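You operate a simulated robot arm through the tools that you are given. There is no shell and no other tool.

Carry out the task below with a simulated robot arm. There is one attempt and no reset: what you move stays moved.

TASK
Tip the leftover tea back into its tin, then cover it.
Fine: it is in the blue scoop; lid off to the long platform; put the scoop back. Set down upright: blue scoop.

Only the result counts: the job must be done as asked and must still hold three seconds after the hand-in. Knocking over, shifting, dropping, spilling or breaking anything else fails it. Lids that push on must go on centred and level and be pressed home; caps that screw on are set level and turned clockwise until they are tight.

THE ROBOT
A 6-joint arm with a two-finger gripper, fixed in place. Base frame: the origin is on the floor under the middle of its stand, x ahead of it, y to its left, z up. Lengths are in m, angles in rad, forces in N, time in s.
It reaches about 1.298 m from its shoulder. Its first joint turns from -2.601 to 2.601 rad. Payload 1.57 kg.
Tool frame: the origin (TCP) lies between the finger pads and is the grasp point; the fingertips stand 0.021 m ahead of it; z points along the fingers, y is the line along which they close. The gripper opens to 0.07 m; its body begins 0.05 m behind the TCP.
Orientation is that of the tool frame in the base frame, as [roll, pitch, yaw] about the fixed x, y, z axes, in that order (R = Rz(yaw) Ry(pitch) Rx(roll)). With the fingers straight down and closing along the base's y, the tool's x points along the base's -x, its y along +y and its z along -z.

THE INTERFACE
- The arm moves only by the tool apply_moves. Its arguments are lists of equal length, an entry for each row: "rotation": the turn, a rotation vector about the base's x, y, z in units of 8 degrees (1.0 is 8 degrees), a list of three; "delta_pos": the shift along the base's x, y, z in units of 40 mm (1.0 is 40 mm), a list of three; "jaw": the gripper command, from -1 (shut) to 1 (fully open), values between in proportion. In form: {"rotation": [[wx, wy, wz], ...], "delta_pos": [[x, y, z], ...], "jaw": [jaw, ...]}. A call has 1 to 20 rows; each row shifts and turns the commanded pose from where the row before left it. A call with a number of a shift or a turn outside -1 to 1 is refused whole. A row lasts 0.2 s, in which the tool goes at most 0.05 m and 0.15 rad; a call with a longer step from one row to the next is refused whole, and so is a gripper value outside its range. A pose out of reach is approached as far as the arm can. The call stops where the force on the tool passes 40 N (or 10 N more than at its start, if that is more) or the arm is blocked; 0.2 s more then pass. Each finger travels about 0.1037 m/s and halts on what it meets, pressing with about 30 N; the grip force reading is that of the motor and also rises with nothing between the fingers. The clock runs only during rows and for 0.2 s after the last one: add rows that do not move to give the fingers time. It gives the time, the measured TCP pose, the force on the tool (base axes), the opening and the grip force at its end, in the units of the frame above (readings bear some noise), with the torque about the TCP (base axes, N m) and any sound that the robot's microphone picked up, and new pictures: "views" is both (left out), scene, wrist or none.
- Cameras (640 x 400 px; columns grow to the right, rows downward): "scene" is fixed at [0.0491, 0.6489, 1.604]; the picture's right is [0.16, -0.99, 0.00], its down [-0.66, -0.11, -0.75] and it looks along [0.74, 0.12, -0.67] (base axes); focal length 344 px, centre (320, 200). "wrist" rides on the gripper at [0.079, 0.004, -0.081] in the tool frame; the picture's right is [-0.05, 1.00, 0.00], its down [-0.67, -0.04, -0.74] and it looks along [-0.74, -0.04, 0.67] (tool axes); focal length 256 px, centre (320, 200). There is no depth. A picture from a camera that has moved, and an enlarged one, comes with that camera's place and axes in the base frame and with its lens.
- slide_trunk(by): slides the trunk up (or, below 0, down) by that many m; the arm rides with it, the base frame stays. It gives what a move gives, with no picture.
- inspect(camera, box): a new picture of the part [left, top, right, bottom] of that camera's present view, enlarged. No time passes.
- finish_job(): hands the job in; it is judged then, once.

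Places have to be worked out from the pictures, the camera data and where the tool is seen. Open the gripper and draw the arm clear of the work before you hand the job in, unless the task says otherwise.

The tools are called after "Emit:" as name(argument=value, ...) on one line, values as JSON. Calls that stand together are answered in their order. apply_moves: Moves the arm, as the interface text tells. Its arguments: {"type":"object","properties":{"rotation":{"type":"array"},"delta_pos":{"type":"array"},"jaw":{"type":"array"},"views":{"type":"string","enum":["both","scene","wrist","none"]}},"required":["rotation","delta_pos","jaw"]} The other tools are called the same way: slide_trunk (by) moves the trunk up or down; inspect (camera, box) takes an enlarged picture of a part of a camera's view; finish_job () hands the job in.

At the start:

```text
clock: 0.0
tool_pos: [0.6431, 0.4381, 1.2076]
orientation: [-3.14, 0.0, -3.141]
force: [-0.3, -0.8, -0.5]
wrist_torque: [0.02, -0.01, 0.01]
opening: 0.0698
finger_force: 0.1
trunk travel left (down, up): [-0.889, 0.081]
```

scene: 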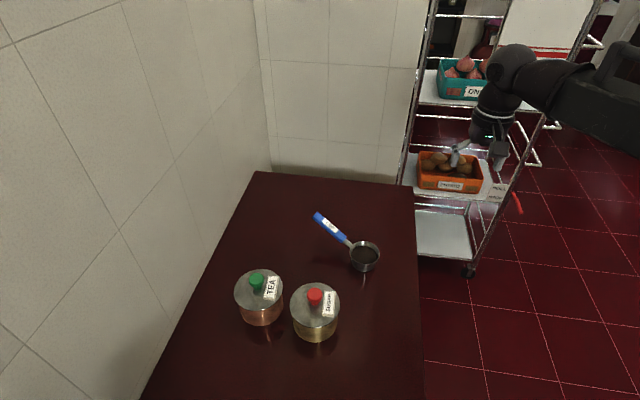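
wrist: 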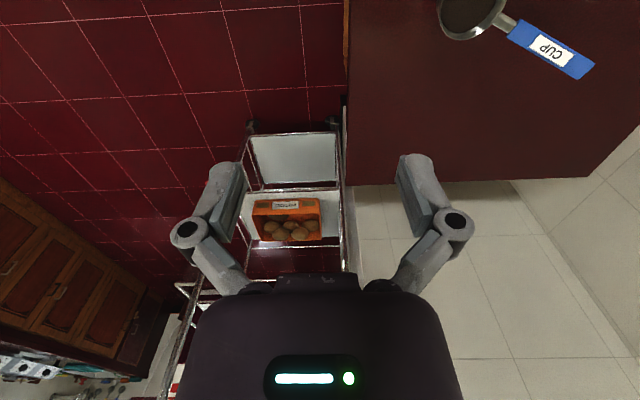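

I'll start by looking more closely at the table and the objects in both views.

Emit:
inspect(camera="scene", box=[200, 180, 440, 360])

Emit:
inspect(camera="wrist", box=[340, 0, 640, 190])

Emit:
inspect(camera="scene", box=[380, 0, 640, 220])

```text
2.22 times, centred on (320, 270) of scene
camera zoom: at [0.0491, 0.6489, 1.604], right [0.16, -0.99, 0.0], down [-0.66, -0.11, -0.75], along [0.74, 0.12, -0.67], focal length 765 px, centre (320, 44)
```

zoom: 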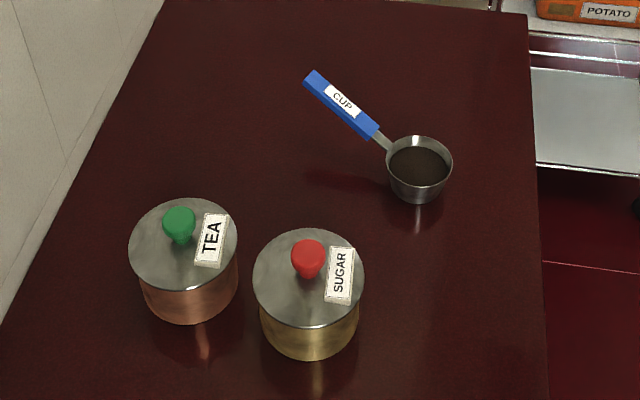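

```text
2.11 times, centred on (490, 95) of wrist
camera zoom: at [0.5641, 0.4433, 1.2885], right [0.05, 1.0, 0.0], down [0.67, -0.04, 0.74], along [0.74, -0.04, -0.67], focal length 539 px, centre (-38, 421)
```

zoom: 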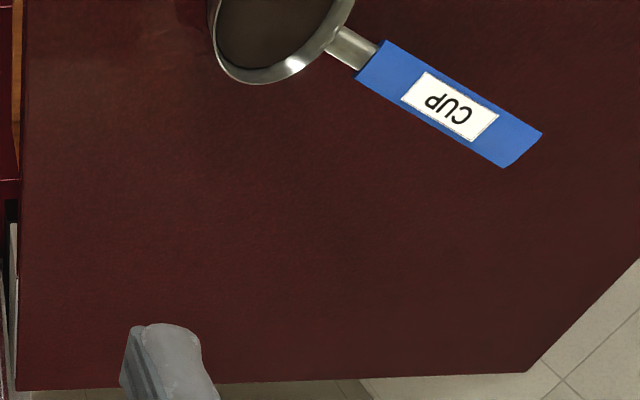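

```text
1.82 times, centred on (510, 110) of scene
camera zoom: at [0.0491, 0.6489, 1.604], right [0.16, -0.99, 0.0], down [-0.66, -0.11, -0.75], along [0.74, 0.12, -0.67], focal length 626 px, centre (-26, 364)
```

zoom: 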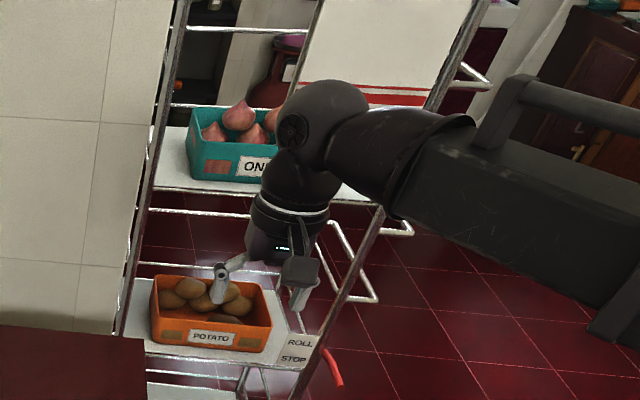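

The handle triangulates to z of about 0.905 at the bowl end and 0.957 at the tip, so it slopes up. The table top is near z=0.87, and the tea tin is near (0.46, 0.85). I'll move the arm up and over towards the tins to get a better wrist view.

Emit:
apply_moves(rotation=[[0, 0, 0], [0, 0, 0], [0, 0, 0], [0, 0, 0], [0, 0, 0], [0, 0, 0], [0, 0, 0], [0, 0, 0], [0, 0, 0], [0, 0, 0]], delta_pos=[[-0.7, 0.8, 0], [-0.7, 0.8, 0], [-0.7, 0.8, 0], [-0.7, 0.8, 0], [-0.7, 0.8, 0], [-0.7, 0.8, 0], [-0.7, 0.8, 0], [-0.7, 0.8, 0], [-0.7, 0.8, 0], [-0.7, 0.8, 0]], jaw=[1, 1, 1, 1, 1, 1, 1, 1, 1, 1])

```text
clock: 2.2
tool_pos: [0.3614, 0.7596, 1.2067]
orientation: [3.141, 0.0, 3.141]
force: [0.1, -0.3, -0.5]
wrist_torque: [0.0, -0.01, -0.02]
opening: 0.0701
finger_force: 0.1
trunk travel left (down, up): [-0.889, 0.081]
camera wrist: at [0.2818, 0.7643, 1.2881], right [0.05, 1.0, 0.0], down [0.67, -0.04, 0.75], along [0.74, -0.04, -0.67], focal length 256 px, centre (320, 200)
```

scene: 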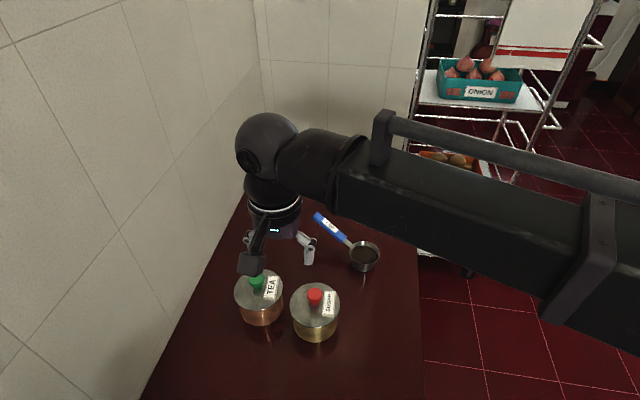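
wrist: 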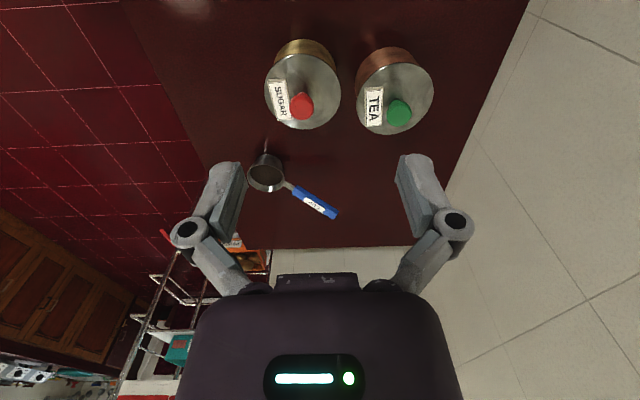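

The wrist camera now sees both tins and the scoop. I'll enlarge that area.

Emit:
inspect(camera="wrist", box=[240, 20, 460, 160])

Emit:
inspect(camera="wrist", box=[220, 130, 380, 230])

Emit:
inspect(camera="scene", box=[220, 200, 400, 350])

```text
2.86 times, centred on (350, 90) of wrist
camera zoom: at [0.2818, 0.7643, 1.2881], right [0.05, 1.0, 0.0], down [0.67, -0.04, 0.75], along [0.74, -0.04, -0.67], focal length 731 px, centre (234, 514)
```

zoom: 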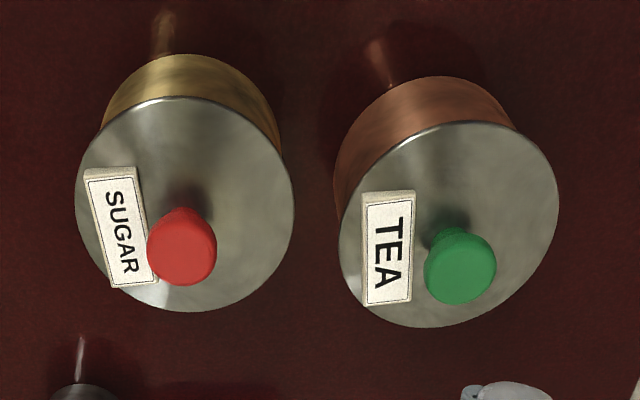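

```text
4.00 times, centred on (300, 180) of wrist
camera zoom: at [0.2818, 0.7643, 1.2881], right [0.05, 1.0, 0.0], down [0.67, -0.04, 0.75], along [0.74, -0.04, -0.67], focal length 1024 px, centre (400, 280)
```

zoom: 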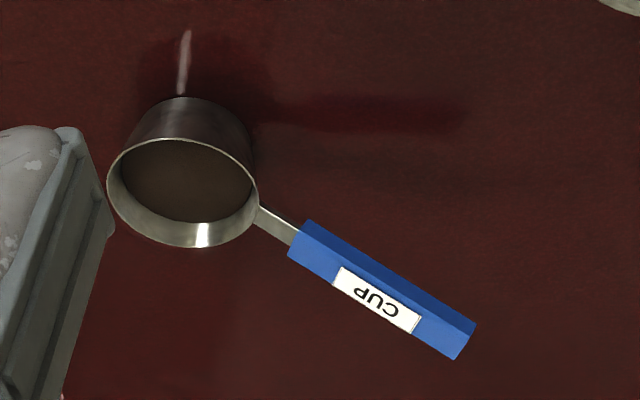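

```text
2.67 times, centred on (310, 275) of scene
camera zoom: at [0.0491, 0.6489, 1.604], right [0.16, -0.99, 0.0], down [-0.66, -0.11, -0.75], along [0.74, 0.12, -0.67], focal length 918 px, centre (347, 0)
```

zoom: 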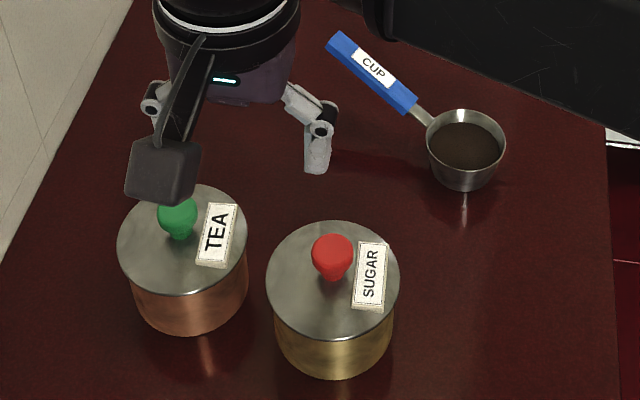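

I'll yaw the gripper +90° so the fingers close along x, keeping them clear of the label plate, and centre it above the tea tin.

Emit:
apply_moves(rotation=[[0, 0, 1], [0, 0, 1], [0, 0, 1], [0, 0, 1], [0, 0, 1], [0, 0, 1], [0, 0, 1], [0, 0, 1], [0, 0, 1], [0, 0, 1], [0, 0, 1], [0, 0, 0.25]], delta_pos=[[0.2, 0.19, -0.1], [0.2, 0.19, -0.1], [0.2, 0.19, -0.1], [0.2, 0.19, -0.1], [0.2, 0.19, -0.1], [0.2, 0.19, -0.1], [0.2, 0.19, -0.1], [0.2, 0.19, -0.1], [0.2, 0.19, -0.1], [0.2, 0.19, -0.1], [0.2, 0.19, -0.1], [0.2, 0.19, -0.1]], jaw=[1, 1, 1, 1, 1, 1, 1, 1, 1, 1, 1, 1])

```text
clock: 4.8
tool_pos: [0.4594, 0.8488, 1.2088]
orientation: [3.141, -0.001, -1.569]
force: [0.4, -0.2, 0.4]
wrist_torque: [0.02, -0.02, -0.02]
opening: 0.07
finger_force: 0.1
out of reach, approached as far as the arm can: row 1, 2, 3, 4, 5, 6, 7, 8, 9, 10, 11, 12
trunk travel left (down, up): [-0.889, 0.081]
camera wrist: at [0.4551, 0.7709, 1.2883], right [-1.0, 0.05, 0.0], down [0.03, 0.67, 0.74], along [0.04, 0.74, -0.67], focal length 256 px, centre (320, 200)
```

scene: 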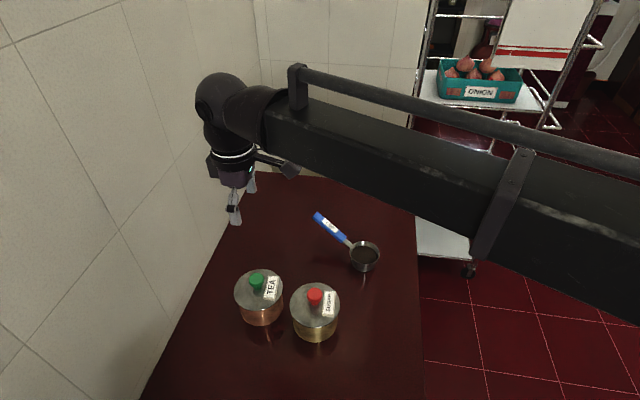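
wrist: 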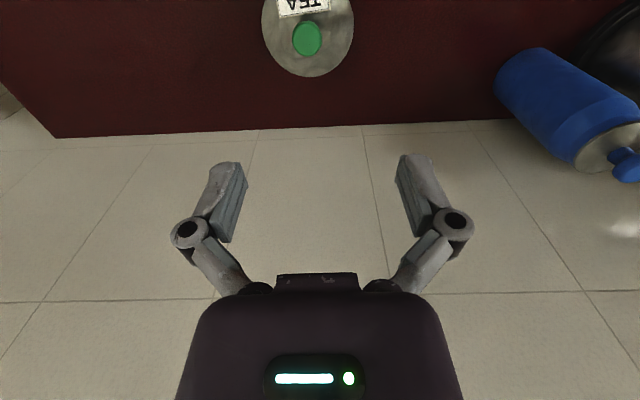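

At this trunk height the arm can't go lower. Combining the rays puts the green knob top near (0.474, 0.863, 0.958). I'll slide the trunk down in steps, keeping the fingertips well above the knob.

Emit:
slide_trunk(by=-0.13)

Emit:
apply_moves(rotation=[[0, 0, 0], [0, 0, 0]], delta_pos=[[0.2, 0.1, -0.25], [0, 0, -0.25]], jaw=[1, 1])

```text
clock: 6.4
tool_pos: [0.459, 0.8489, 1.0788]
orientation: [-3.14, 0.0, -1.571]
force: [-0.3, 0.0, 0.5]
wrist_torque: [0.02, -0.01, -0.01]
opening: 0.0702
finger_force: 0.1
trunk travel left (down, up): [-0.759, 0.211]
```

```text
clock: 7.0
tool_pos: [0.4669, 0.8529, 1.0774]
orientation: [-3.141, -0.002, -1.57]
force: [0.3, 0.2, 0.2]
wrist_torque: [0.0, 0.03, -0.02]
opening: 0.0699
finger_force: 0.1
out of reach, approached as far as the arm can: row 1, 2
trunk travel left (down, up): [-0.759, 0.211]
camera wrist: at [0.4623, 0.7749, 1.1585], right [-1.0, 0.05, 0.0], down [0.04, 0.67, 0.74], along [0.04, 0.74, -0.67], focal length 256 px, centre (320, 200)
```

scene: 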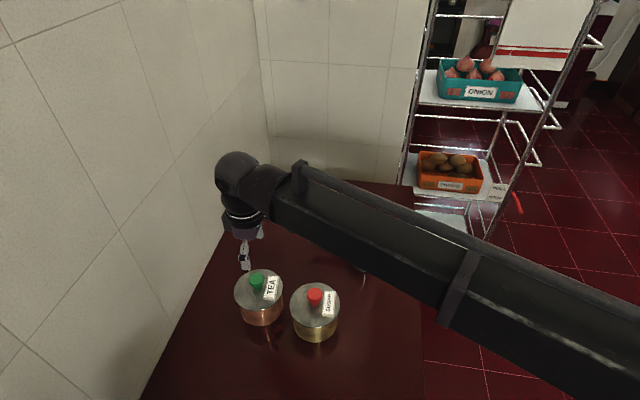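
wrist: 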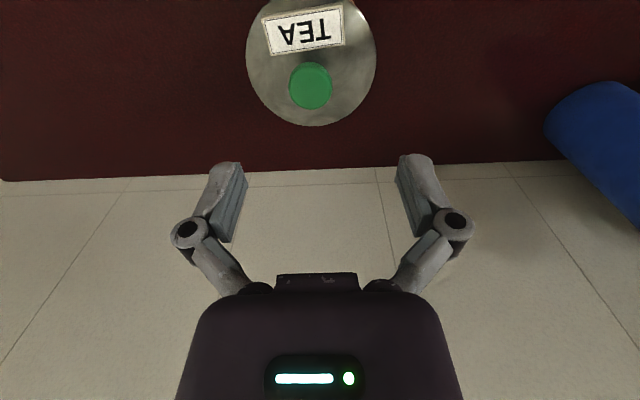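

The arm still can't go down relative to the trunk. I'll raise the arm first and then lower the trunk, so the arm has downward room, and test that.

Emit:
apply_moves(rotation=[[0, 0, 0], [0, 0, 0], [0, 0, 0], [0, 0, 0], [0, 0, 0]], delta_pos=[[0, 0, 1], [0, 0, 1], [0, 0, 1], [0, 0, 1], [0, 0, 1]], jaw=[1, 1, 1, 1, 1])

Emit:
slide_trunk(by=-0.2)

Emit:
apply_moves(rotation=[[0, 0, 0]], delta_pos=[[0, 0, -0.5]], jaw=[1])

```text
clock: 8.2
tool_pos: [0.4676, 0.8543, 1.0783]
orientation: [-3.141, -0.001, -1.572]
force: [-0.4, 0.4, 0.0]
wrist_torque: [0.03, 0.05, -0.02]
opening: 0.0699
finger_force: 0.2
out of reach, approached as far as the arm can: row 1, 2, 3, 4, 5
trunk travel left (down, up): [-0.759, 0.211]
camera wrist: at [0.4624, 0.7749, 1.1584], right [-1.0, 0.05, 0.0], down [0.04, 0.67, 0.74], along [0.04, 0.74, -0.67], focal length 256 px, centre (320, 200)
```

scene: 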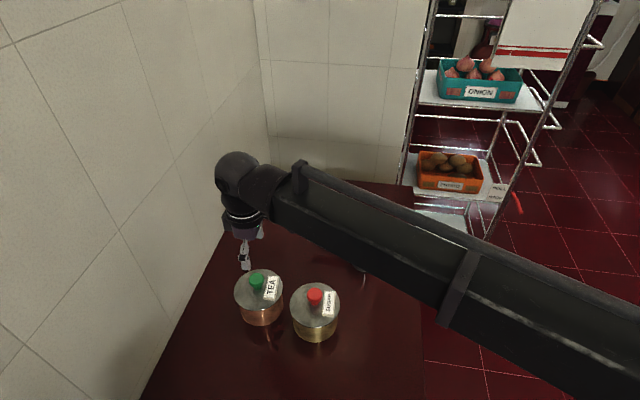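
wrist: 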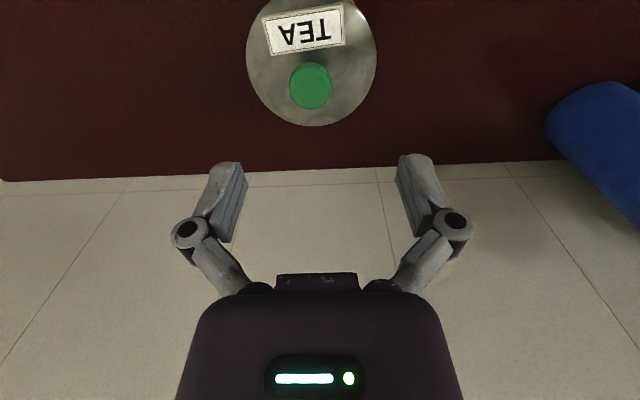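

```text
clock: 9.6
tool_pos: [0.4717, 0.8522, 0.9424]
orientation: [-3.128, 0.001, -1.572]
force: [3.2, -2.8, 11.7]
wrist_torque: [-0.08, -0.4, -0.11]
opening: 0.0701
finger_force: 0.1
trunk travel left (down, up): [-0.623, 0.347]
stopped: the force on the tool passed its limit at 87 N (the readings are from after the stop); the commanded pose is now the measured one
```

```text
clock: 10.0
tool_pos: [0.4716, 0.8526, 0.9424]
orientation: [-3.128, 0.003, -1.57]
force: [0.3, -2.9, 7.4]
wrist_torque: [-0.06, -0.23, -0.08]
opening: 0.0705
finger_force: 0.1
out of reach, approached as far as the arm can: row 1
trunk travel left (down, up): [-0.623, 0.347]
camera wrist: at [0.4651, 0.7745, 1.0227], right [-1.0, 0.05, -0.01], down [0.03, 0.66, 0.75], along [0.05, 0.75, -0.66], focal length 256 px, centre (320, 200)
```

scene: 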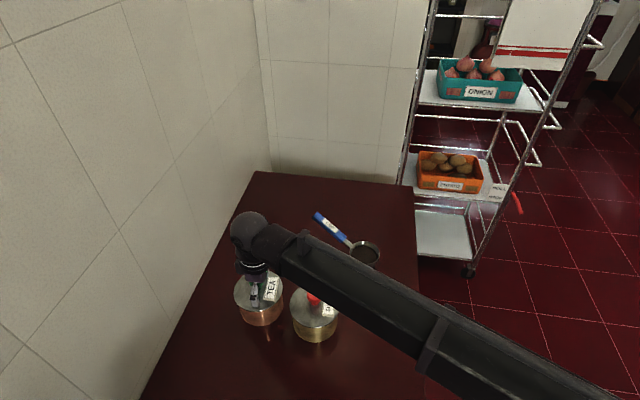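
wrist: 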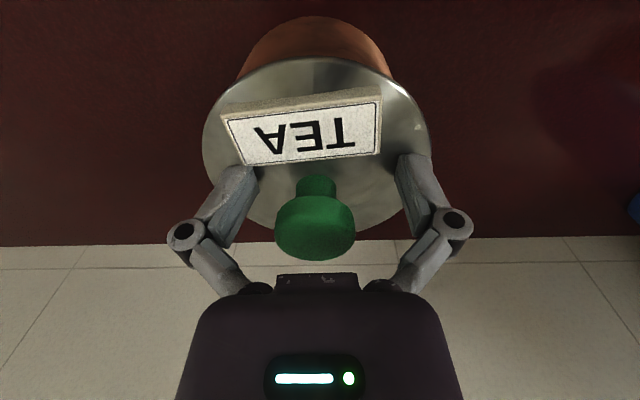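

My mistake: I batched calls that depended on each other. The raise had no effect, so the trunk slide brought the fingertips down on the lid at z of about 0.921. The tin looks unmoved. The arm seems unable to change height, so z comes only from the trunk. I'll lift slightly to take the load off.

Emit:
slide_trunk(by=0.008)

```text
clock: 10.6
tool_pos: [0.4715, 0.8548, 0.9493]
orientation: [-3.13, 0.002, -1.57]
force: [-0.3, 0.4, 0.0]
wrist_torque: [0.0, -0.02, 0.02]
opening: 0.0697
finger_force: 0.0
trunk travel left (down, up): [-0.631, 0.339]
```

The fingers are off the lid with force near zero. I'll inspect the lid and tins for any change.

Emit:
inspect(camera="wrist", box=[180, 0, 460, 260])

Emit:
inspect(camera="scene", box=[200, 200, 400, 360])

```text
1.54 times, centred on (320, 130) of wrist
camera zoom: at [0.4653, 0.7757, 1.0298], right [-1.0, 0.05, -0.01], down [0.03, 0.66, 0.75], along [0.05, 0.75, -0.67], focal length 394 px, centre (320, 308)
```

zoom: 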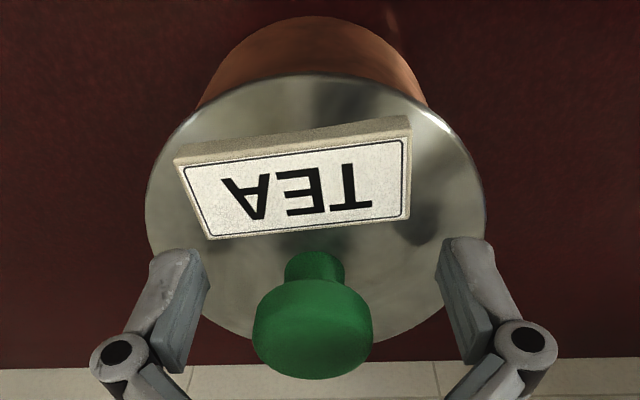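

```text
2.50 times, centred on (300, 280) of scene
camera zoom: at [0.0491, 0.6489, 1.604], right [0.16, -0.99, 0.0], down [-0.66, -0.11, -0.75], along [0.74, 0.12, -0.67], focal length 860 px, centre (370, 0)
```

zoom: 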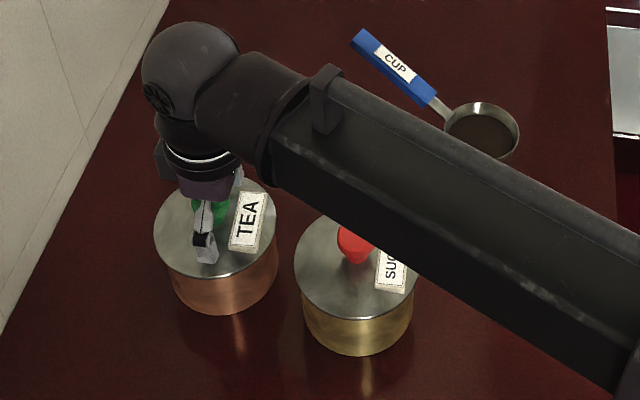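

Everything looks intact. The knob axis is at about (0.4745, 0.867), so I'll level the tool and shift +13 mm in y and +3 mm in x, fingers still open.

Emit:
apply_moves(rotation=[[0, 0.083, 0], [0, 0, 0], [0, 0, 0]], delta_pos=[[0.04, 0.15, 0], [0.03, 0.15, 0], [0, 0, 0]], jaw=[1, 1, 1])

```text
clock: 11.4
tool_pos: [0.4729, 0.8661, 0.95]
orientation: [-3.141, 0.002, -1.572]
force: [0.0, 0.3, 0.5]
wrist_torque: [-0.02, -0.01, -0.02]
opening: 0.0701
finger_force: 0.0
trunk travel left (down, up): [-0.631, 0.339]
camera wrist: at [0.4685, 0.7874, 1.0301], right [-1.0, 0.05, 0.0], down [0.04, 0.66, 0.75], along [0.04, 0.74, -0.67], focal length 256 px, centre (320, 200)
```

scene: 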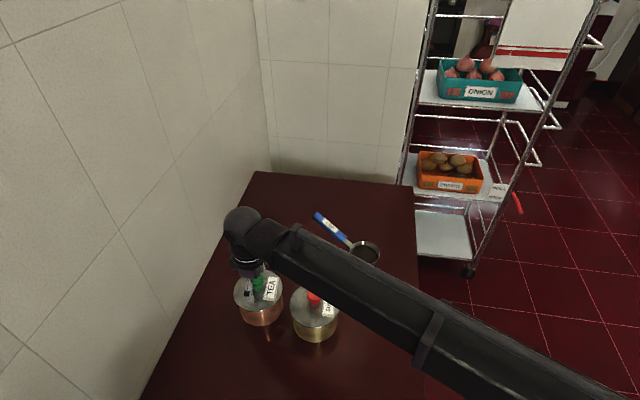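
wrist: 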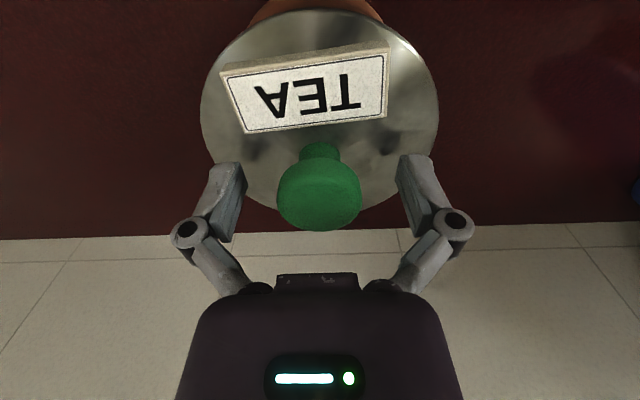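

The knob is now centred on the TCP in the wrist view. I'll close the fingers on it.

Emit:
apply_moves(rotation=[[0, 0, 0], [0, 0, 0], [0, 0, 0]], delta_pos=[[0, 0, 0], [0, 0, 0], [0, 0, 0]], jaw=[-1, -1, -1], views="wrist")

```text
clock: 11.9
tool_pos: [0.4725, 0.8641, 0.9552]
orientation: [-3.137, 0.009, -1.572]
force: [3.8, 2.3, 52.9]
wrist_torque: [0.01, 0.34, -0.02]
opening: 0.0322
finger_force: 29.8
trunk travel left (down, up): [-0.631, 0.339]
stopped in row 2: the force on the tool passed its limit at 50 N (the readings are from after the stop); the commanded pose is now the measured one
camera wrist: at [0.4675, 0.7848, 1.035], right [-1.0, 0.05, -0.01], down [0.03, 0.66, 0.75], along [0.04, 0.75, -0.66], focal length 256 px, centre (320, 200)
```

wrist: 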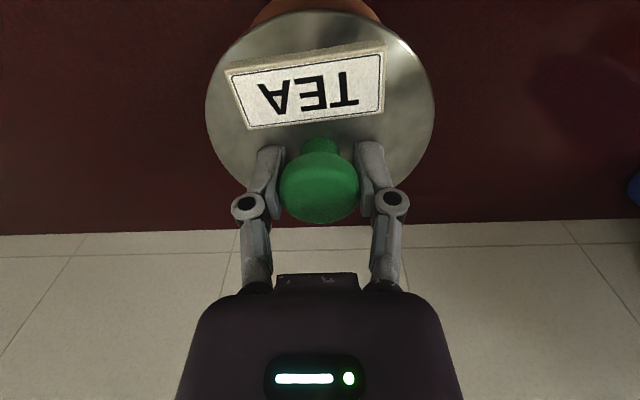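

The fingertips reach further as they close, so they pushed on the lid and lifted the tool about 5 mm. The knob is gripped at 0.032 m opening. I'll raise the trunk slightly to take that pressure off.

Emit:
slide_trunk(by=0.004)

```text
clock: 12.4
tool_pos: [0.4731, 0.8645, 0.9559]
orientation: [-3.138, 0.003, -1.571]
force: [0.1, -6.0, 17.1]
wrist_torque: [-0.07, 0.37, 0.15]
opening: 0.0318
finger_force: 30.4
trunk travel left (down, up): [-0.635, 0.335]
```

There's still 17 N of upward force, so I'll keep easing the trunk up in small steps.

Emit:
slide_trunk(by=0.005)

```text
clock: 12.9
tool_pos: [0.4742, 0.8675, 0.9588]
orientation: [-3.137, 0.003, -1.571]
force: [-0.5, 0.0, -0.9]
wrist_torque: [0.02, 0.0, 0.03]
opening: 0.0316
finger_force: 30.2
trunk travel left (down, up): [-0.64, 0.33]
```

Force is now neutral. I'll lift another 10 mm and check how much the lid resists.

Emit:
slide_trunk(by=0.01)

Emit:
inspect(camera="wrist", box=[160, 0, 480, 260])

Emit:
inspect(camera="scene", box=[200, 200, 400, 360])

```text
clock: 13.5
tool_pos: [0.4743, 0.8658, 0.9692]
orientation: [-3.138, 0.004, -1.572]
force: [0.5, 0.3, -0.3]
wrist_torque: [0.01, -0.01, -0.02]
opening: 0.0315
finger_force: 29.8
trunk travel left (down, up): [-0.65, 0.32]
```

```text
1.54 times, centred on (320, 130) of wrist
camera zoom: at [0.469, 0.7882, 1.0488], right [-1.0, 0.05, 0.0], down [0.03, 0.66, 0.75], along [0.04, 0.75, -0.66], focal length 394 px, centre (320, 308)
```

zoom: 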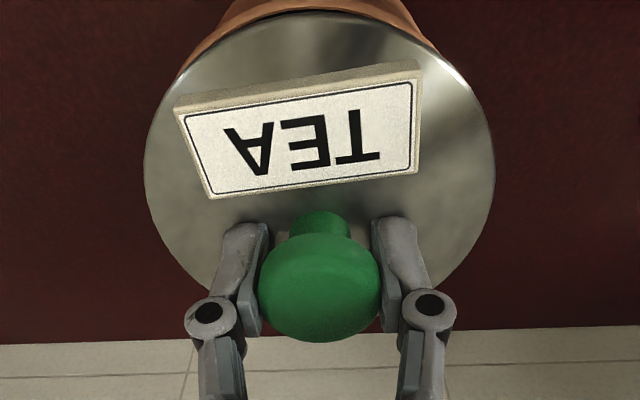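

```text
2.50 times, centred on (300, 280) of scene
camera zoom: at [0.0491, 0.6489, 1.604], right [0.16, -0.99, 0.0], down [-0.66, -0.11, -0.75], along [0.74, 0.12, -0.67], focal length 860 px, centre (370, 0)
```

zoom: 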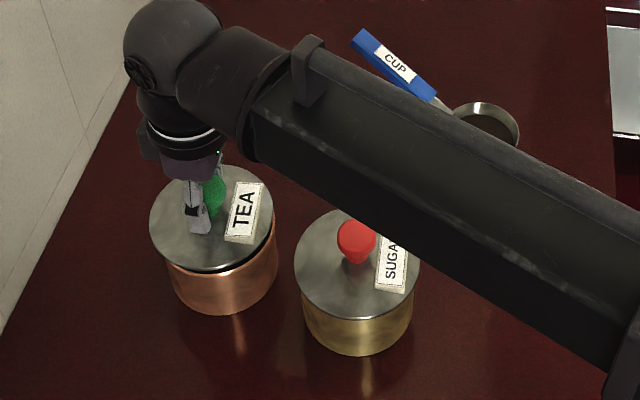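

The lid has come free with almost no resistance, and a dark gap shows under it. I'll lift it well clear.

Emit:
slide_trunk(by=0.09)

Emit:
inspect(camera="scene", box=[180, 160, 400, 340])

Emit:
inspect(camera="wrist", box=[0, 0, 640, 400])

```text
clock: 14.8
tool_pos: [0.4739, 0.8663, 1.0594]
orientation: [-3.139, 0.004, -1.573]
force: [-0.9, 0.2, -0.4]
wrist_torque: [0.02, -0.01, -0.02]
opening: 0.0316
finger_force: 29.7
trunk travel left (down, up): [-0.74, 0.23]
```

```text
2.22 times, centred on (290, 250) of scene
camera zoom: at [0.0491, 0.6489, 1.604], right [0.16, -0.99, 0.0], down [-0.66, -0.11, -0.75], along [0.74, 0.12, -0.67], focal length 765 px, centre (387, 89)
```

zoom: 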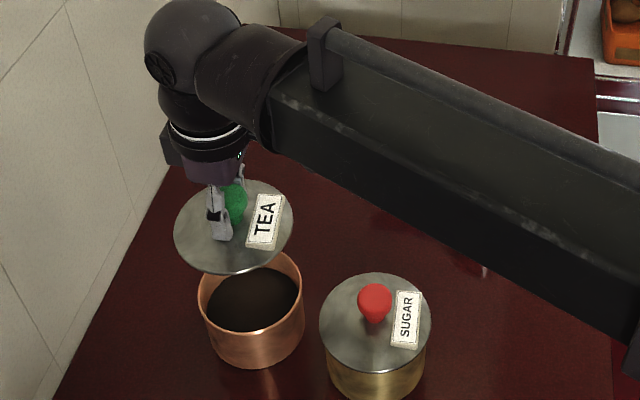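

```text
1.00 times, centred on (320, 200) of wrist (not enlarged: the box is as wide or as high as the picture)
camera zoom: at [0.4689, 0.7883, 1.1387], right [-1.0, 0.05, 0.0], down [0.03, 0.66, 0.75], along [0.04, 0.75, -0.66], focal length 256 px, centre (320, 200)
```

zoom: 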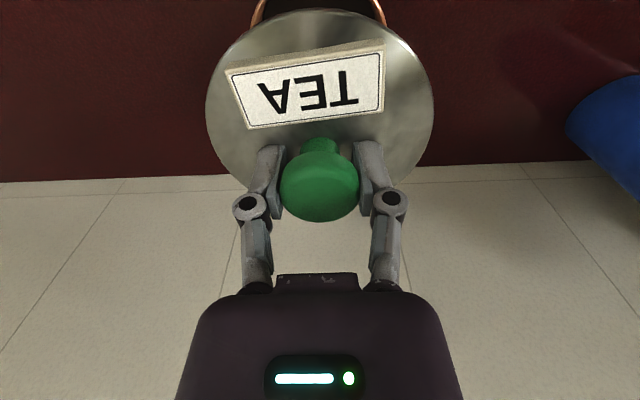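

The tin is open with tea inside. I'll carry the lid in +x to the clear table area near (0.62, 0.90).

Emit:
apply_moves(rotation=[[0, 0, 0], [0, 0, 0], [0, 0, 0], [0, 0, 0], [0, 0, 0], [0, 0, 0]], delta_pos=[[0.6, 0.14, 0], [0.6, 0.14, 0], [0.6, 0.14, 0], [0.6, 0.14, 0], [0.6, 0.14, 0], [0.6, 0.14, 0]], jaw=[-1, -1, -1, -1, -1, -1])

```text
clock: 16.2
tool_pos: [0.6187, 0.9004, 1.0577]
orientation: [-3.139, 0.002, -1.572]
force: [-0.6, -0.3, -1.0]
wrist_torque: [-0.01, 0.0, 0.03]
opening: 0.0316
finger_force: 29.5
trunk travel left (down, up): [-0.74, 0.23]
camera wrist: at [0.6133, 0.8222, 1.1386], right [-1.0, 0.05, 0.0], down [0.03, 0.66, 0.75], along [0.04, 0.75, -0.66], focal length 256 px, centre (320, 200)
```

scene: 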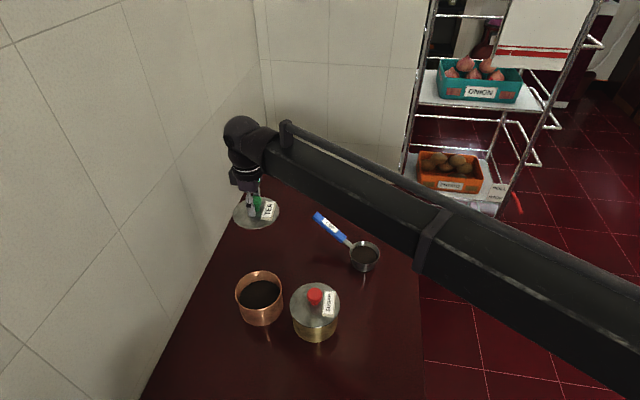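
wrist: 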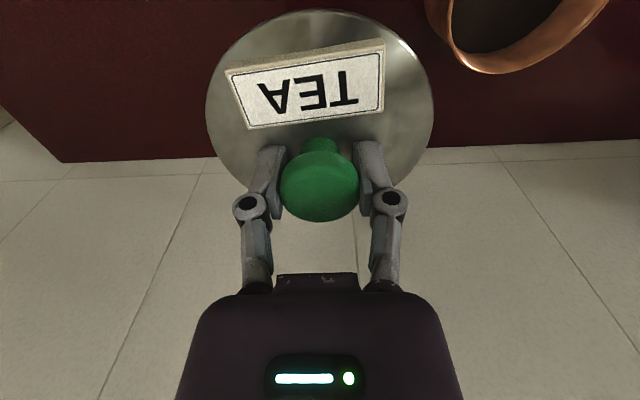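

The lid hangs level over clear table. I'll inspect its underside and edge before lowering.

Emit:
inspect(camera="scene", box=[210, 160, 310, 240])

Emit:
slide_trunk(by=-0.11)

```text
5.00 times, centred on (260, 200) of scene
camera zoom: at [0.0491, 0.6489, 1.604], right [0.16, -0.99, 0.0], down [-0.66, -0.11, -0.75], along [0.74, 0.12, -0.67], focal length 1720 px, centre (620, 200)
```

zoom: 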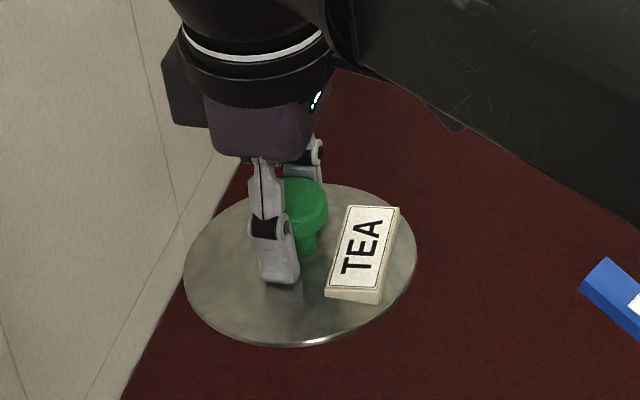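

```text
clock: 17.6
tool_pos: [0.6166, 0.9003, 0.9491]
orientation: [-3.138, 0.004, -1.572]
force: [0.3, -0.5, -0.4]
wrist_torque: [0.0, 0.01, 0.02]
opening: 0.0315
finger_force: 29.8
trunk travel left (down, up): [-0.63, 0.34]
```

TCP is at 0.949 with no contact yet. I'll keep going down in small steps.

Emit:
slide_trunk(by=-0.015)

Emit:
inspect(camera="scene", box=[210, 170, 310, 250])

```text
clock: 18.2
tool_pos: [0.6173, 0.8996, 0.9336]
orientation: [-3.138, 0.003, -1.572]
force: [0.1, 0.1, -0.1]
wrist_torque: [0.03, -0.02, 0.03]
opening: 0.0313
finger_force: 29.5
trunk travel left (down, up): [-0.615, 0.355]
```

```text
5.00 times, centred on (260, 210) of scene
camera zoom: at [0.0491, 0.6489, 1.604], right [0.16, -0.99, 0.0], down [-0.66, -0.11, -0.75], along [0.74, 0.12, -0.67], focal length 1720 px, centre (620, 150)
```

zoom: 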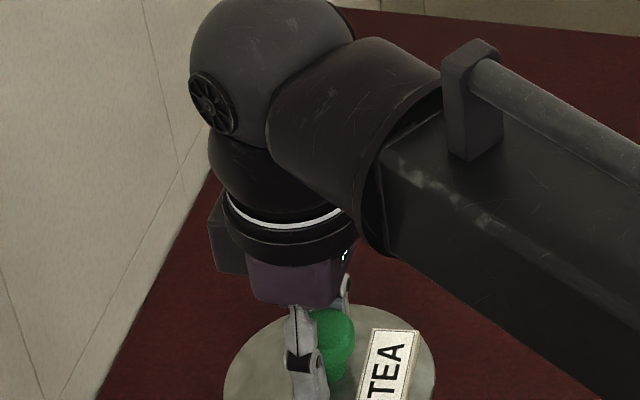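

Still no contact. I'll step down 8 mm at a time.

Emit:
slide_trunk(by=-0.008)

```text
clock: 18.8
tool_pos: [0.6186, 0.9005, 0.9252]
orientation: [-3.137, 0.004, -1.573]
force: [0.4, 0.2, -0.6]
wrist_torque: [0.02, 0.02, -0.01]
opening: 0.0315
finger_force: 30.0
trunk travel left (down, up): [-0.607, 0.363]
```

Emit:
slide_trunk(by=-0.006)

Emit:
inspect(camera="wrist", box=[0, 0, 640, 400])

```text
clock: 19.4
tool_pos: [0.6171, 0.9, 0.9201]
orientation: [-3.139, 0.004, -1.574]
force: [0.2, -0.4, -0.4]
wrist_torque: [0.0, 0.01, 0.01]
opening: 0.0316
finger_force: 30.2
trunk travel left (down, up): [-0.601, 0.369]
```

```text
1.00 times, centred on (320, 200) of wrist (not enlarged: the box is as wide or as high as the picture)
camera zoom: at [0.6125, 0.8219, 1.0], right [-1.0, 0.05, 0.0], down [0.03, 0.66, 0.75], along [0.04, 0.75, -0.66], focal length 256 px, centre (320, 200)
```

zoom: 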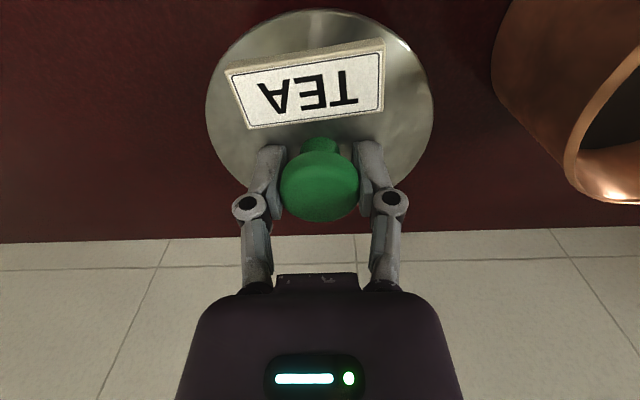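

No contact yet at 0.920, so I'll continue in 5 mm steps.

Emit:
slide_trunk(by=-0.005)

```text
clock: 19.9
tool_pos: [0.6179, 0.9, 0.9145]
orientation: [-3.137, 0.003, -1.573]
force: [-0.2, 0.7, -1.0]
wrist_torque: [-0.01, 0.0, -0.02]
opening: 0.0314
finger_force: 29.7
trunk travel left (down, up): [-0.596, 0.374]
```

Emit:
slide_trunk(by=-0.005)

```text
clock: 20.4
tool_pos: [0.6179, 0.9009, 0.9101]
orientation: [-3.136, 0.003, -1.571]
force: [0.1, 0.2, -0.5]
wrist_torque: [0.01, -0.03, -0.02]
opening: 0.0316
finger_force: 29.5
trunk travel left (down, up): [-0.591, 0.379]
```

Emit:
slide_trunk(by=-0.004)

```text
clock: 21.0
tool_pos: [0.6183, 0.9008, 0.906]
orientation: [-3.137, 0.004, -1.572]
force: [-0.3, -0.2, -0.8]
wrist_torque: [-0.03, 0.01, -0.01]
opening: 0.0314
finger_force: 29.6
trunk travel left (down, up): [-0.587, 0.383]
```

Emit:
slide_trunk(by=-0.004)

Emit:
inspect(camera="wrist", box=[180, 0, 460, 175])

```text
clock: 21.5
tool_pos: [0.6169, 0.9007, 0.9011]
orientation: [-3.138, 0.004, -1.572]
force: [0.4, 0.0, 0.0]
wrist_torque: [0.03, -0.04, 0.03]
opening: 0.0316
finger_force: 30.1
trunk travel left (down, up): [-0.583, 0.387]
```

```text
2.29 times, centred on (320, 88) of wrist
camera zoom: at [0.6125, 0.8219, 0.9819], right [-1.0, 0.05, 0.0], down [0.03, 0.66, 0.75], along [0.04, 0.75, -0.66], focal length 585 px, centre (320, 457)
```

zoom: 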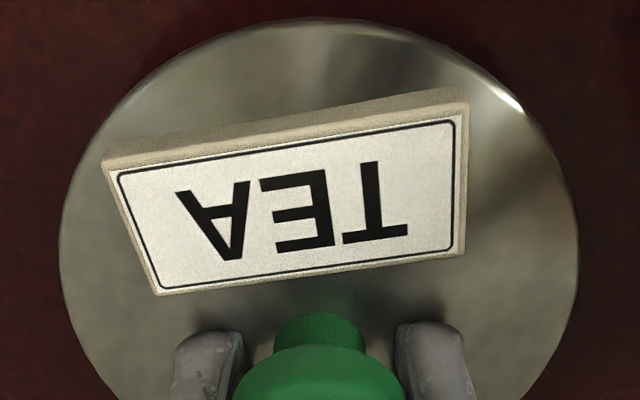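

Emit:
slide_trunk(by=-0.004)

```text
clock: 22.0
tool_pos: [0.6177, 0.9003, 0.8985]
orientation: [-3.14, 0.002, -1.574]
force: [-0.3, 0.2, -0.2]
wrist_torque: [0.02, 0.0, 0.01]
opening: 0.0317
finger_force: 30.2
trunk travel left (down, up): [-0.579, 0.391]
```

Emit:
slide_trunk(by=-0.003)

```text
clock: 22.5
tool_pos: [0.618, 0.9013, 0.8948]
orientation: [-3.138, 0.002, -1.573]
force: [-0.5, -1.0, 0.7]
wrist_torque: [0.02, -0.01, -0.01]
opening: 0.0315
finger_force: 30.0
trunk travel left (down, up): [-0.576, 0.394]
```

Emit:
slide_trunk(by=-0.003)

```text
clock: 23.1
tool_pos: [0.6177, 0.9003, 0.8924]
orientation: [-3.138, 0.005, -1.573]
force: [-0.3, -0.6, -0.8]
wrist_torque: [0.03, -0.01, -0.01]
opening: 0.0314
finger_force: 30.1
trunk travel left (down, up): [-0.573, 0.397]
```

Emit:
inspect(camera="scene", box=[220, 190, 320, 260])

Emit:
inspect(camera="wrist", box=[180, 0, 460, 175])

```text
5.71 times, centred on (270, 225) of scene
camera zoom: at [0.0491, 0.6489, 1.604], right [0.16, -0.99, 0.0], down [-0.66, -0.11, -0.75], along [0.74, 0.12, -0.67], focal length 1966 px, centre (606, 57)
```

zoom: 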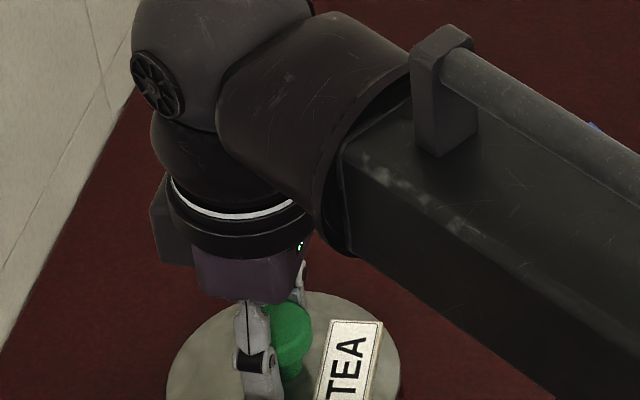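

```text
2.29 times, centred on (320, 88) of wrist
camera zoom: at [0.6125, 0.8219, 0.9719], right [-1.0, 0.05, 0.0], down [0.03, 0.66, 0.75], along [0.04, 0.75, -0.66], focal length 585 px, centre (320, 457)
```

zoom: 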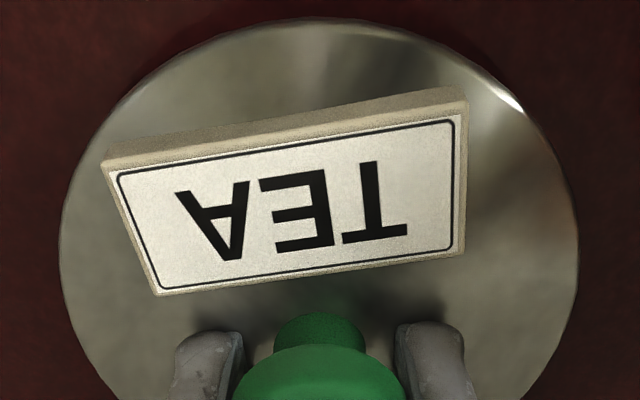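

Shadows are closing in around the lid edge, and I'm continuing in 3 mm steps.

Emit:
slide_trunk(by=-0.003)

```text
clock: 23.6
tool_pos: [0.6175, 0.9011, 0.8886]
orientation: [-3.138, 0.005, -1.572]
force: [0.0, -0.7, -0.5]
wrist_torque: [0.02, -0.03, -0.01]
opening: 0.0316
finger_force: 30.2
trunk travel left (down, up): [-0.57, 0.4]
```

Emit:
slide_trunk(by=-0.003)

```text
clock: 24.1
tool_pos: [0.6173, 0.9, 0.8891]
orientation: [-3.137, 0.006, -1.573]
force: [5.0, 6.7, 21.9]
wrist_torque: [0.06, 0.07, -0.06]
opening: 0.0317
finger_force: 30.0
trunk travel left (down, up): [-0.567, 0.403]
```

The lid touched the table at TCP z of about 0.889, with 22 N. I'll back off 2 mm and then release.

Emit:
slide_trunk(by=0.002)

Emit:
apply_moves(rotation=[[0, 0, 0], [0, 0, 0], [0, 0, 0]], delta_pos=[[0, 0, 0], [0, 0, 0], [0, 0, 0]], jaw=[0.4, 1, 1])

```text
clock: 24.6
tool_pos: [0.6169, 0.9001, 0.8878]
orientation: [3.141, 0.003, -1.573]
force: [0.8, -0.3, 3.7]
wrist_torque: [0.12, 0.1, -0.05]
opening: 0.0317
finger_force: 30.6
trunk travel left (down, up): [-0.569, 0.401]
```

```text
clock: 25.4
tool_pos: [0.617, 0.8993, 0.8879]
orientation: [-3.139, 0.003, -1.572]
force: [-0.1, -0.3, 0.1]
wrist_torque: [-0.04, -0.01, -0.01]
opening: 0.0699
finger_force: 0.1
trunk travel left (down, up): [-0.569, 0.401]
camera wrist: at [0.6124, 0.822, 0.9679], right [-1.0, 0.05, 0.0], down [0.03, 0.66, 0.75], along [0.04, 0.75, -0.66], focal length 256 px, centre (320, 200)
```

scene: 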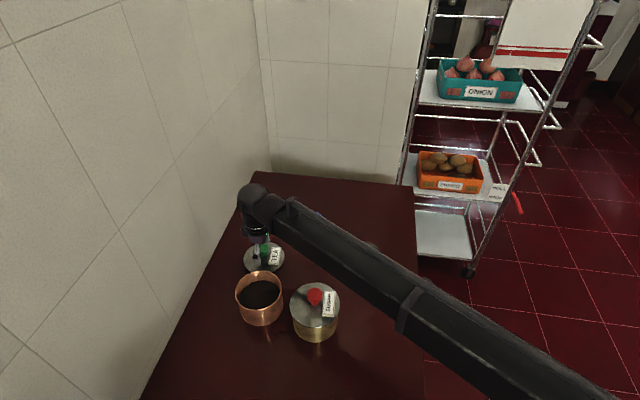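
wrist: 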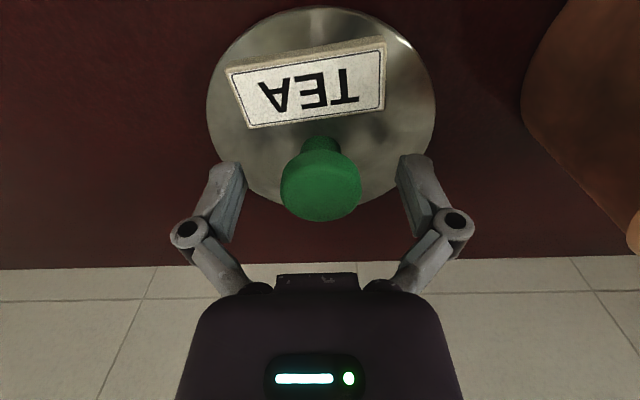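

The lid is released and sits flat on the table, with the knob free between the fingers. I'll raise the arm straight up, clear of the knob.

Emit:
slide_trunk(by=0.22)

Emit:
inspect(camera="wrist", box=[0, 0, 640, 400])

Emit:
inspect(camera="scene", box=[200, 170, 440, 350])

```text
clock: 27.8
tool_pos: [0.6174, 0.9003, 1.1067]
orientation: [-3.138, 0.003, -1.571]
force: [-0.1, -0.2, 0.6]
wrist_torque: [-0.01, 0.0, 0.01]
opening: 0.0698
finger_force: 0.2
trunk travel left (down, up): [-0.789, 0.181]
```

```text
1.00 times, centred on (320, 200) of wrist (not enlarged: the box is as wide or as high as the picture)
camera zoom: at [0.6125, 0.8221, 1.1878], right [-1.0, 0.05, 0.0], down [0.03, 0.66, 0.75], along [0.04, 0.75, -0.66], focal length 256 px, centre (320, 200)
```

zoom: 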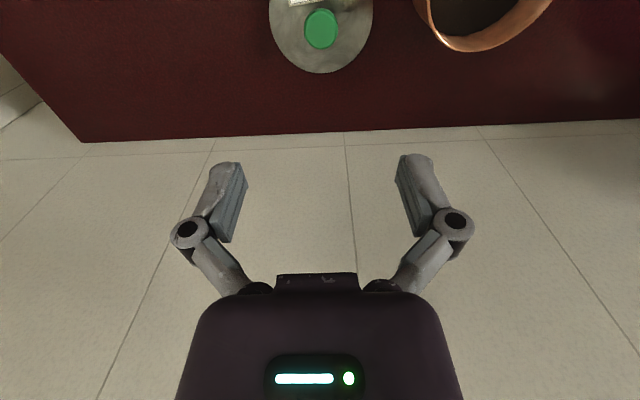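

```text
2.22 times, centred on (320, 260) of scene
camera zoom: at [0.0491, 0.6489, 1.604], right [0.16, -0.99, 0.0], down [-0.66, -0.11, -0.75], along [0.74, 0.12, -0.67], focal length 765 px, centre (320, 67)
```

zoom: 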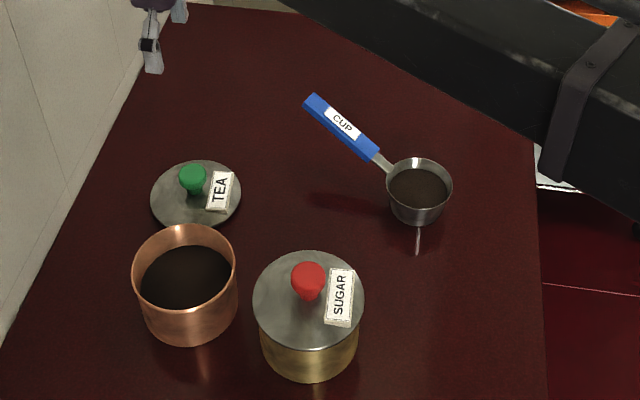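

The lid rests at (0.617, 0.900). The scoop's bowl is near (0.648, 0.628), with the handle rising about 30° outward at an azimuth of about 70°. I'll yaw the gripper so its camera sits on the handle-end side, moving away from the wall while turning.

Emit:
apply_moves(rotation=[[0, 0, -1], [0, 0, -1], [0, 0, -1], [0, 0, -1], [0, 0, -1], [0, 0, -1], [0, 0, -1], [0, 0, -1], [0, 0, -1], [0, 0, -1], [0, 0, -1], [0, 0, -1], [0, 0, -1], [0, 0, -1], [0, 0, -1]], delta_pos=[[0.22, -0.3, 0], [0.22, -0.3, 0], [0.22, -0.3, 0], [0.22, -0.3, 0], [0.22, -0.3, 0], [0.22, -0.3, 0], [0.22, -0.3, 0], [0.22, -0.3, 0], [0.22, -0.3, 0], [0.22, -0.3, 0], [0, 0, 0], [0, 0, 0], [0, 0, 0], [0, 0, 0], [0, 0, 0]], jaw=[1, 1, 1, 1, 1, 1, 1, 1, 1, 1, 1, 1, 1, 1, 1])

```text
clock: 30.9
tool_pos: [0.7063, 0.7799, 1.1079]
orientation: [-3.137, 0.004, 2.613]
force: [0.4, -0.1, -0.5]
wrist_torque: [0.01, -0.04, 0.0]
opening: 0.0695
finger_force: 0.1
trunk travel left (down, up): [-0.789, 0.181]
camera wrist: at [0.6384, 0.8256, 1.1879], right [0.55, 0.84, 0.0], down [0.56, -0.36, 0.75], along [0.62, -0.41, -0.66], focal length 256 px, centre (320, 200)
```

scene: 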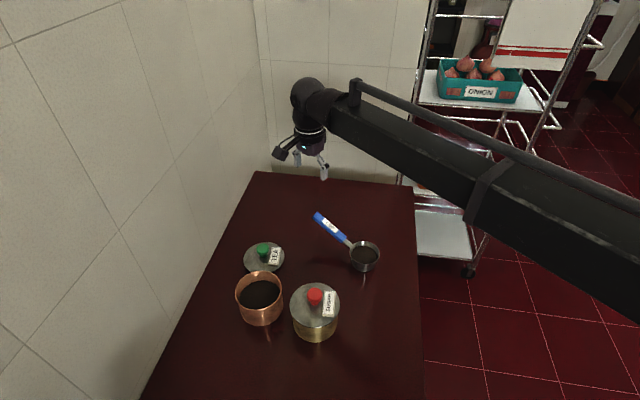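
wrist: 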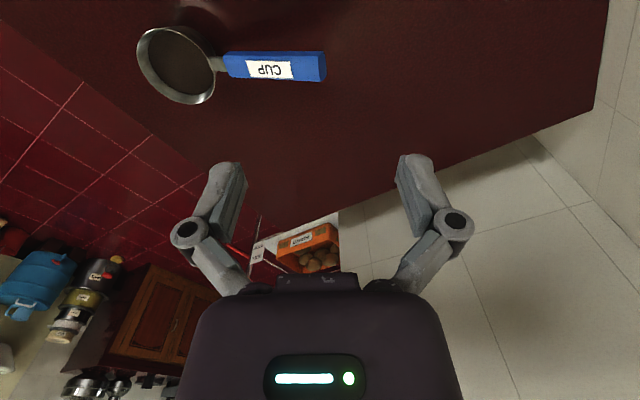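

The turn worked, and the new view confirms the bowl at (0.645, 0.630), the junction at (0.671, 0.686, 0.905) and the handle end at (0.707, 0.772, 0.955), at an azimuth of 67°. I'll finish the yaw to about 67°.

Emit:
apply_moves(rotation=[[0, 0, -1], [0, 0, -1], [0, 0, -1], [0, 0, -1], [0, 0, -1], [0, 0, -1], [0, 0, -1], [0, 0, -1], [0, 0, -1], [0, 0, -1], [0, 0, -0.34]], delta_pos=[[0, 0.05, 0], [0, 0.05, 0], [0, 0.05, 0], [0, 0.05, 0], [0, 0.05, 0], [0, 0.05, 0], [0, 0.05, 0], [0, 0.05, 0], [0, 0, 0], [0, 0, 0], [0, 0, 0]], jaw=[1, 1, 1, 1, 1, 1, 1, 1, 1, 1, 1])

```text
clock: 33.4
tool_pos: [0.7062, 0.796, 1.1081]
orientation: [-3.139, 0.004, 1.17]
force: [0.4, -0.2, 0.0]
wrist_torque: [0.01, -0.04, -0.04]
opening: 0.0698
finger_force: 0.1
trunk travel left (down, up): [-0.789, 0.181]
camera wrist: at [0.7406, 0.869, 1.1879], right [0.9, -0.44, 0.0], down [-0.29, -0.6, 0.75], along [-0.33, -0.67, -0.66], focal length 256 px, centre (320, 200)
```

scene: 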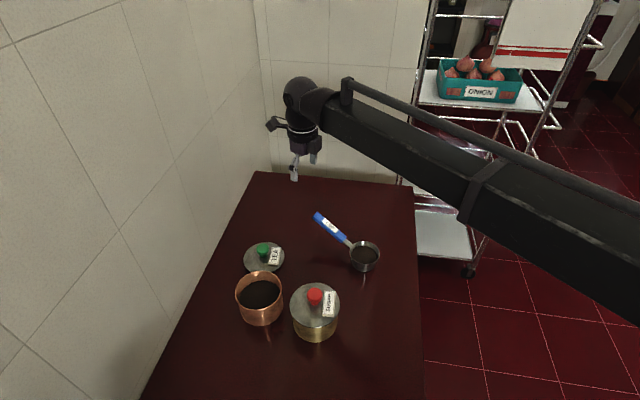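
wrist: 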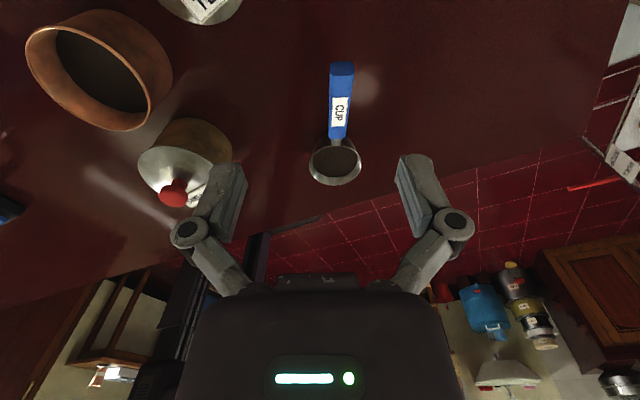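

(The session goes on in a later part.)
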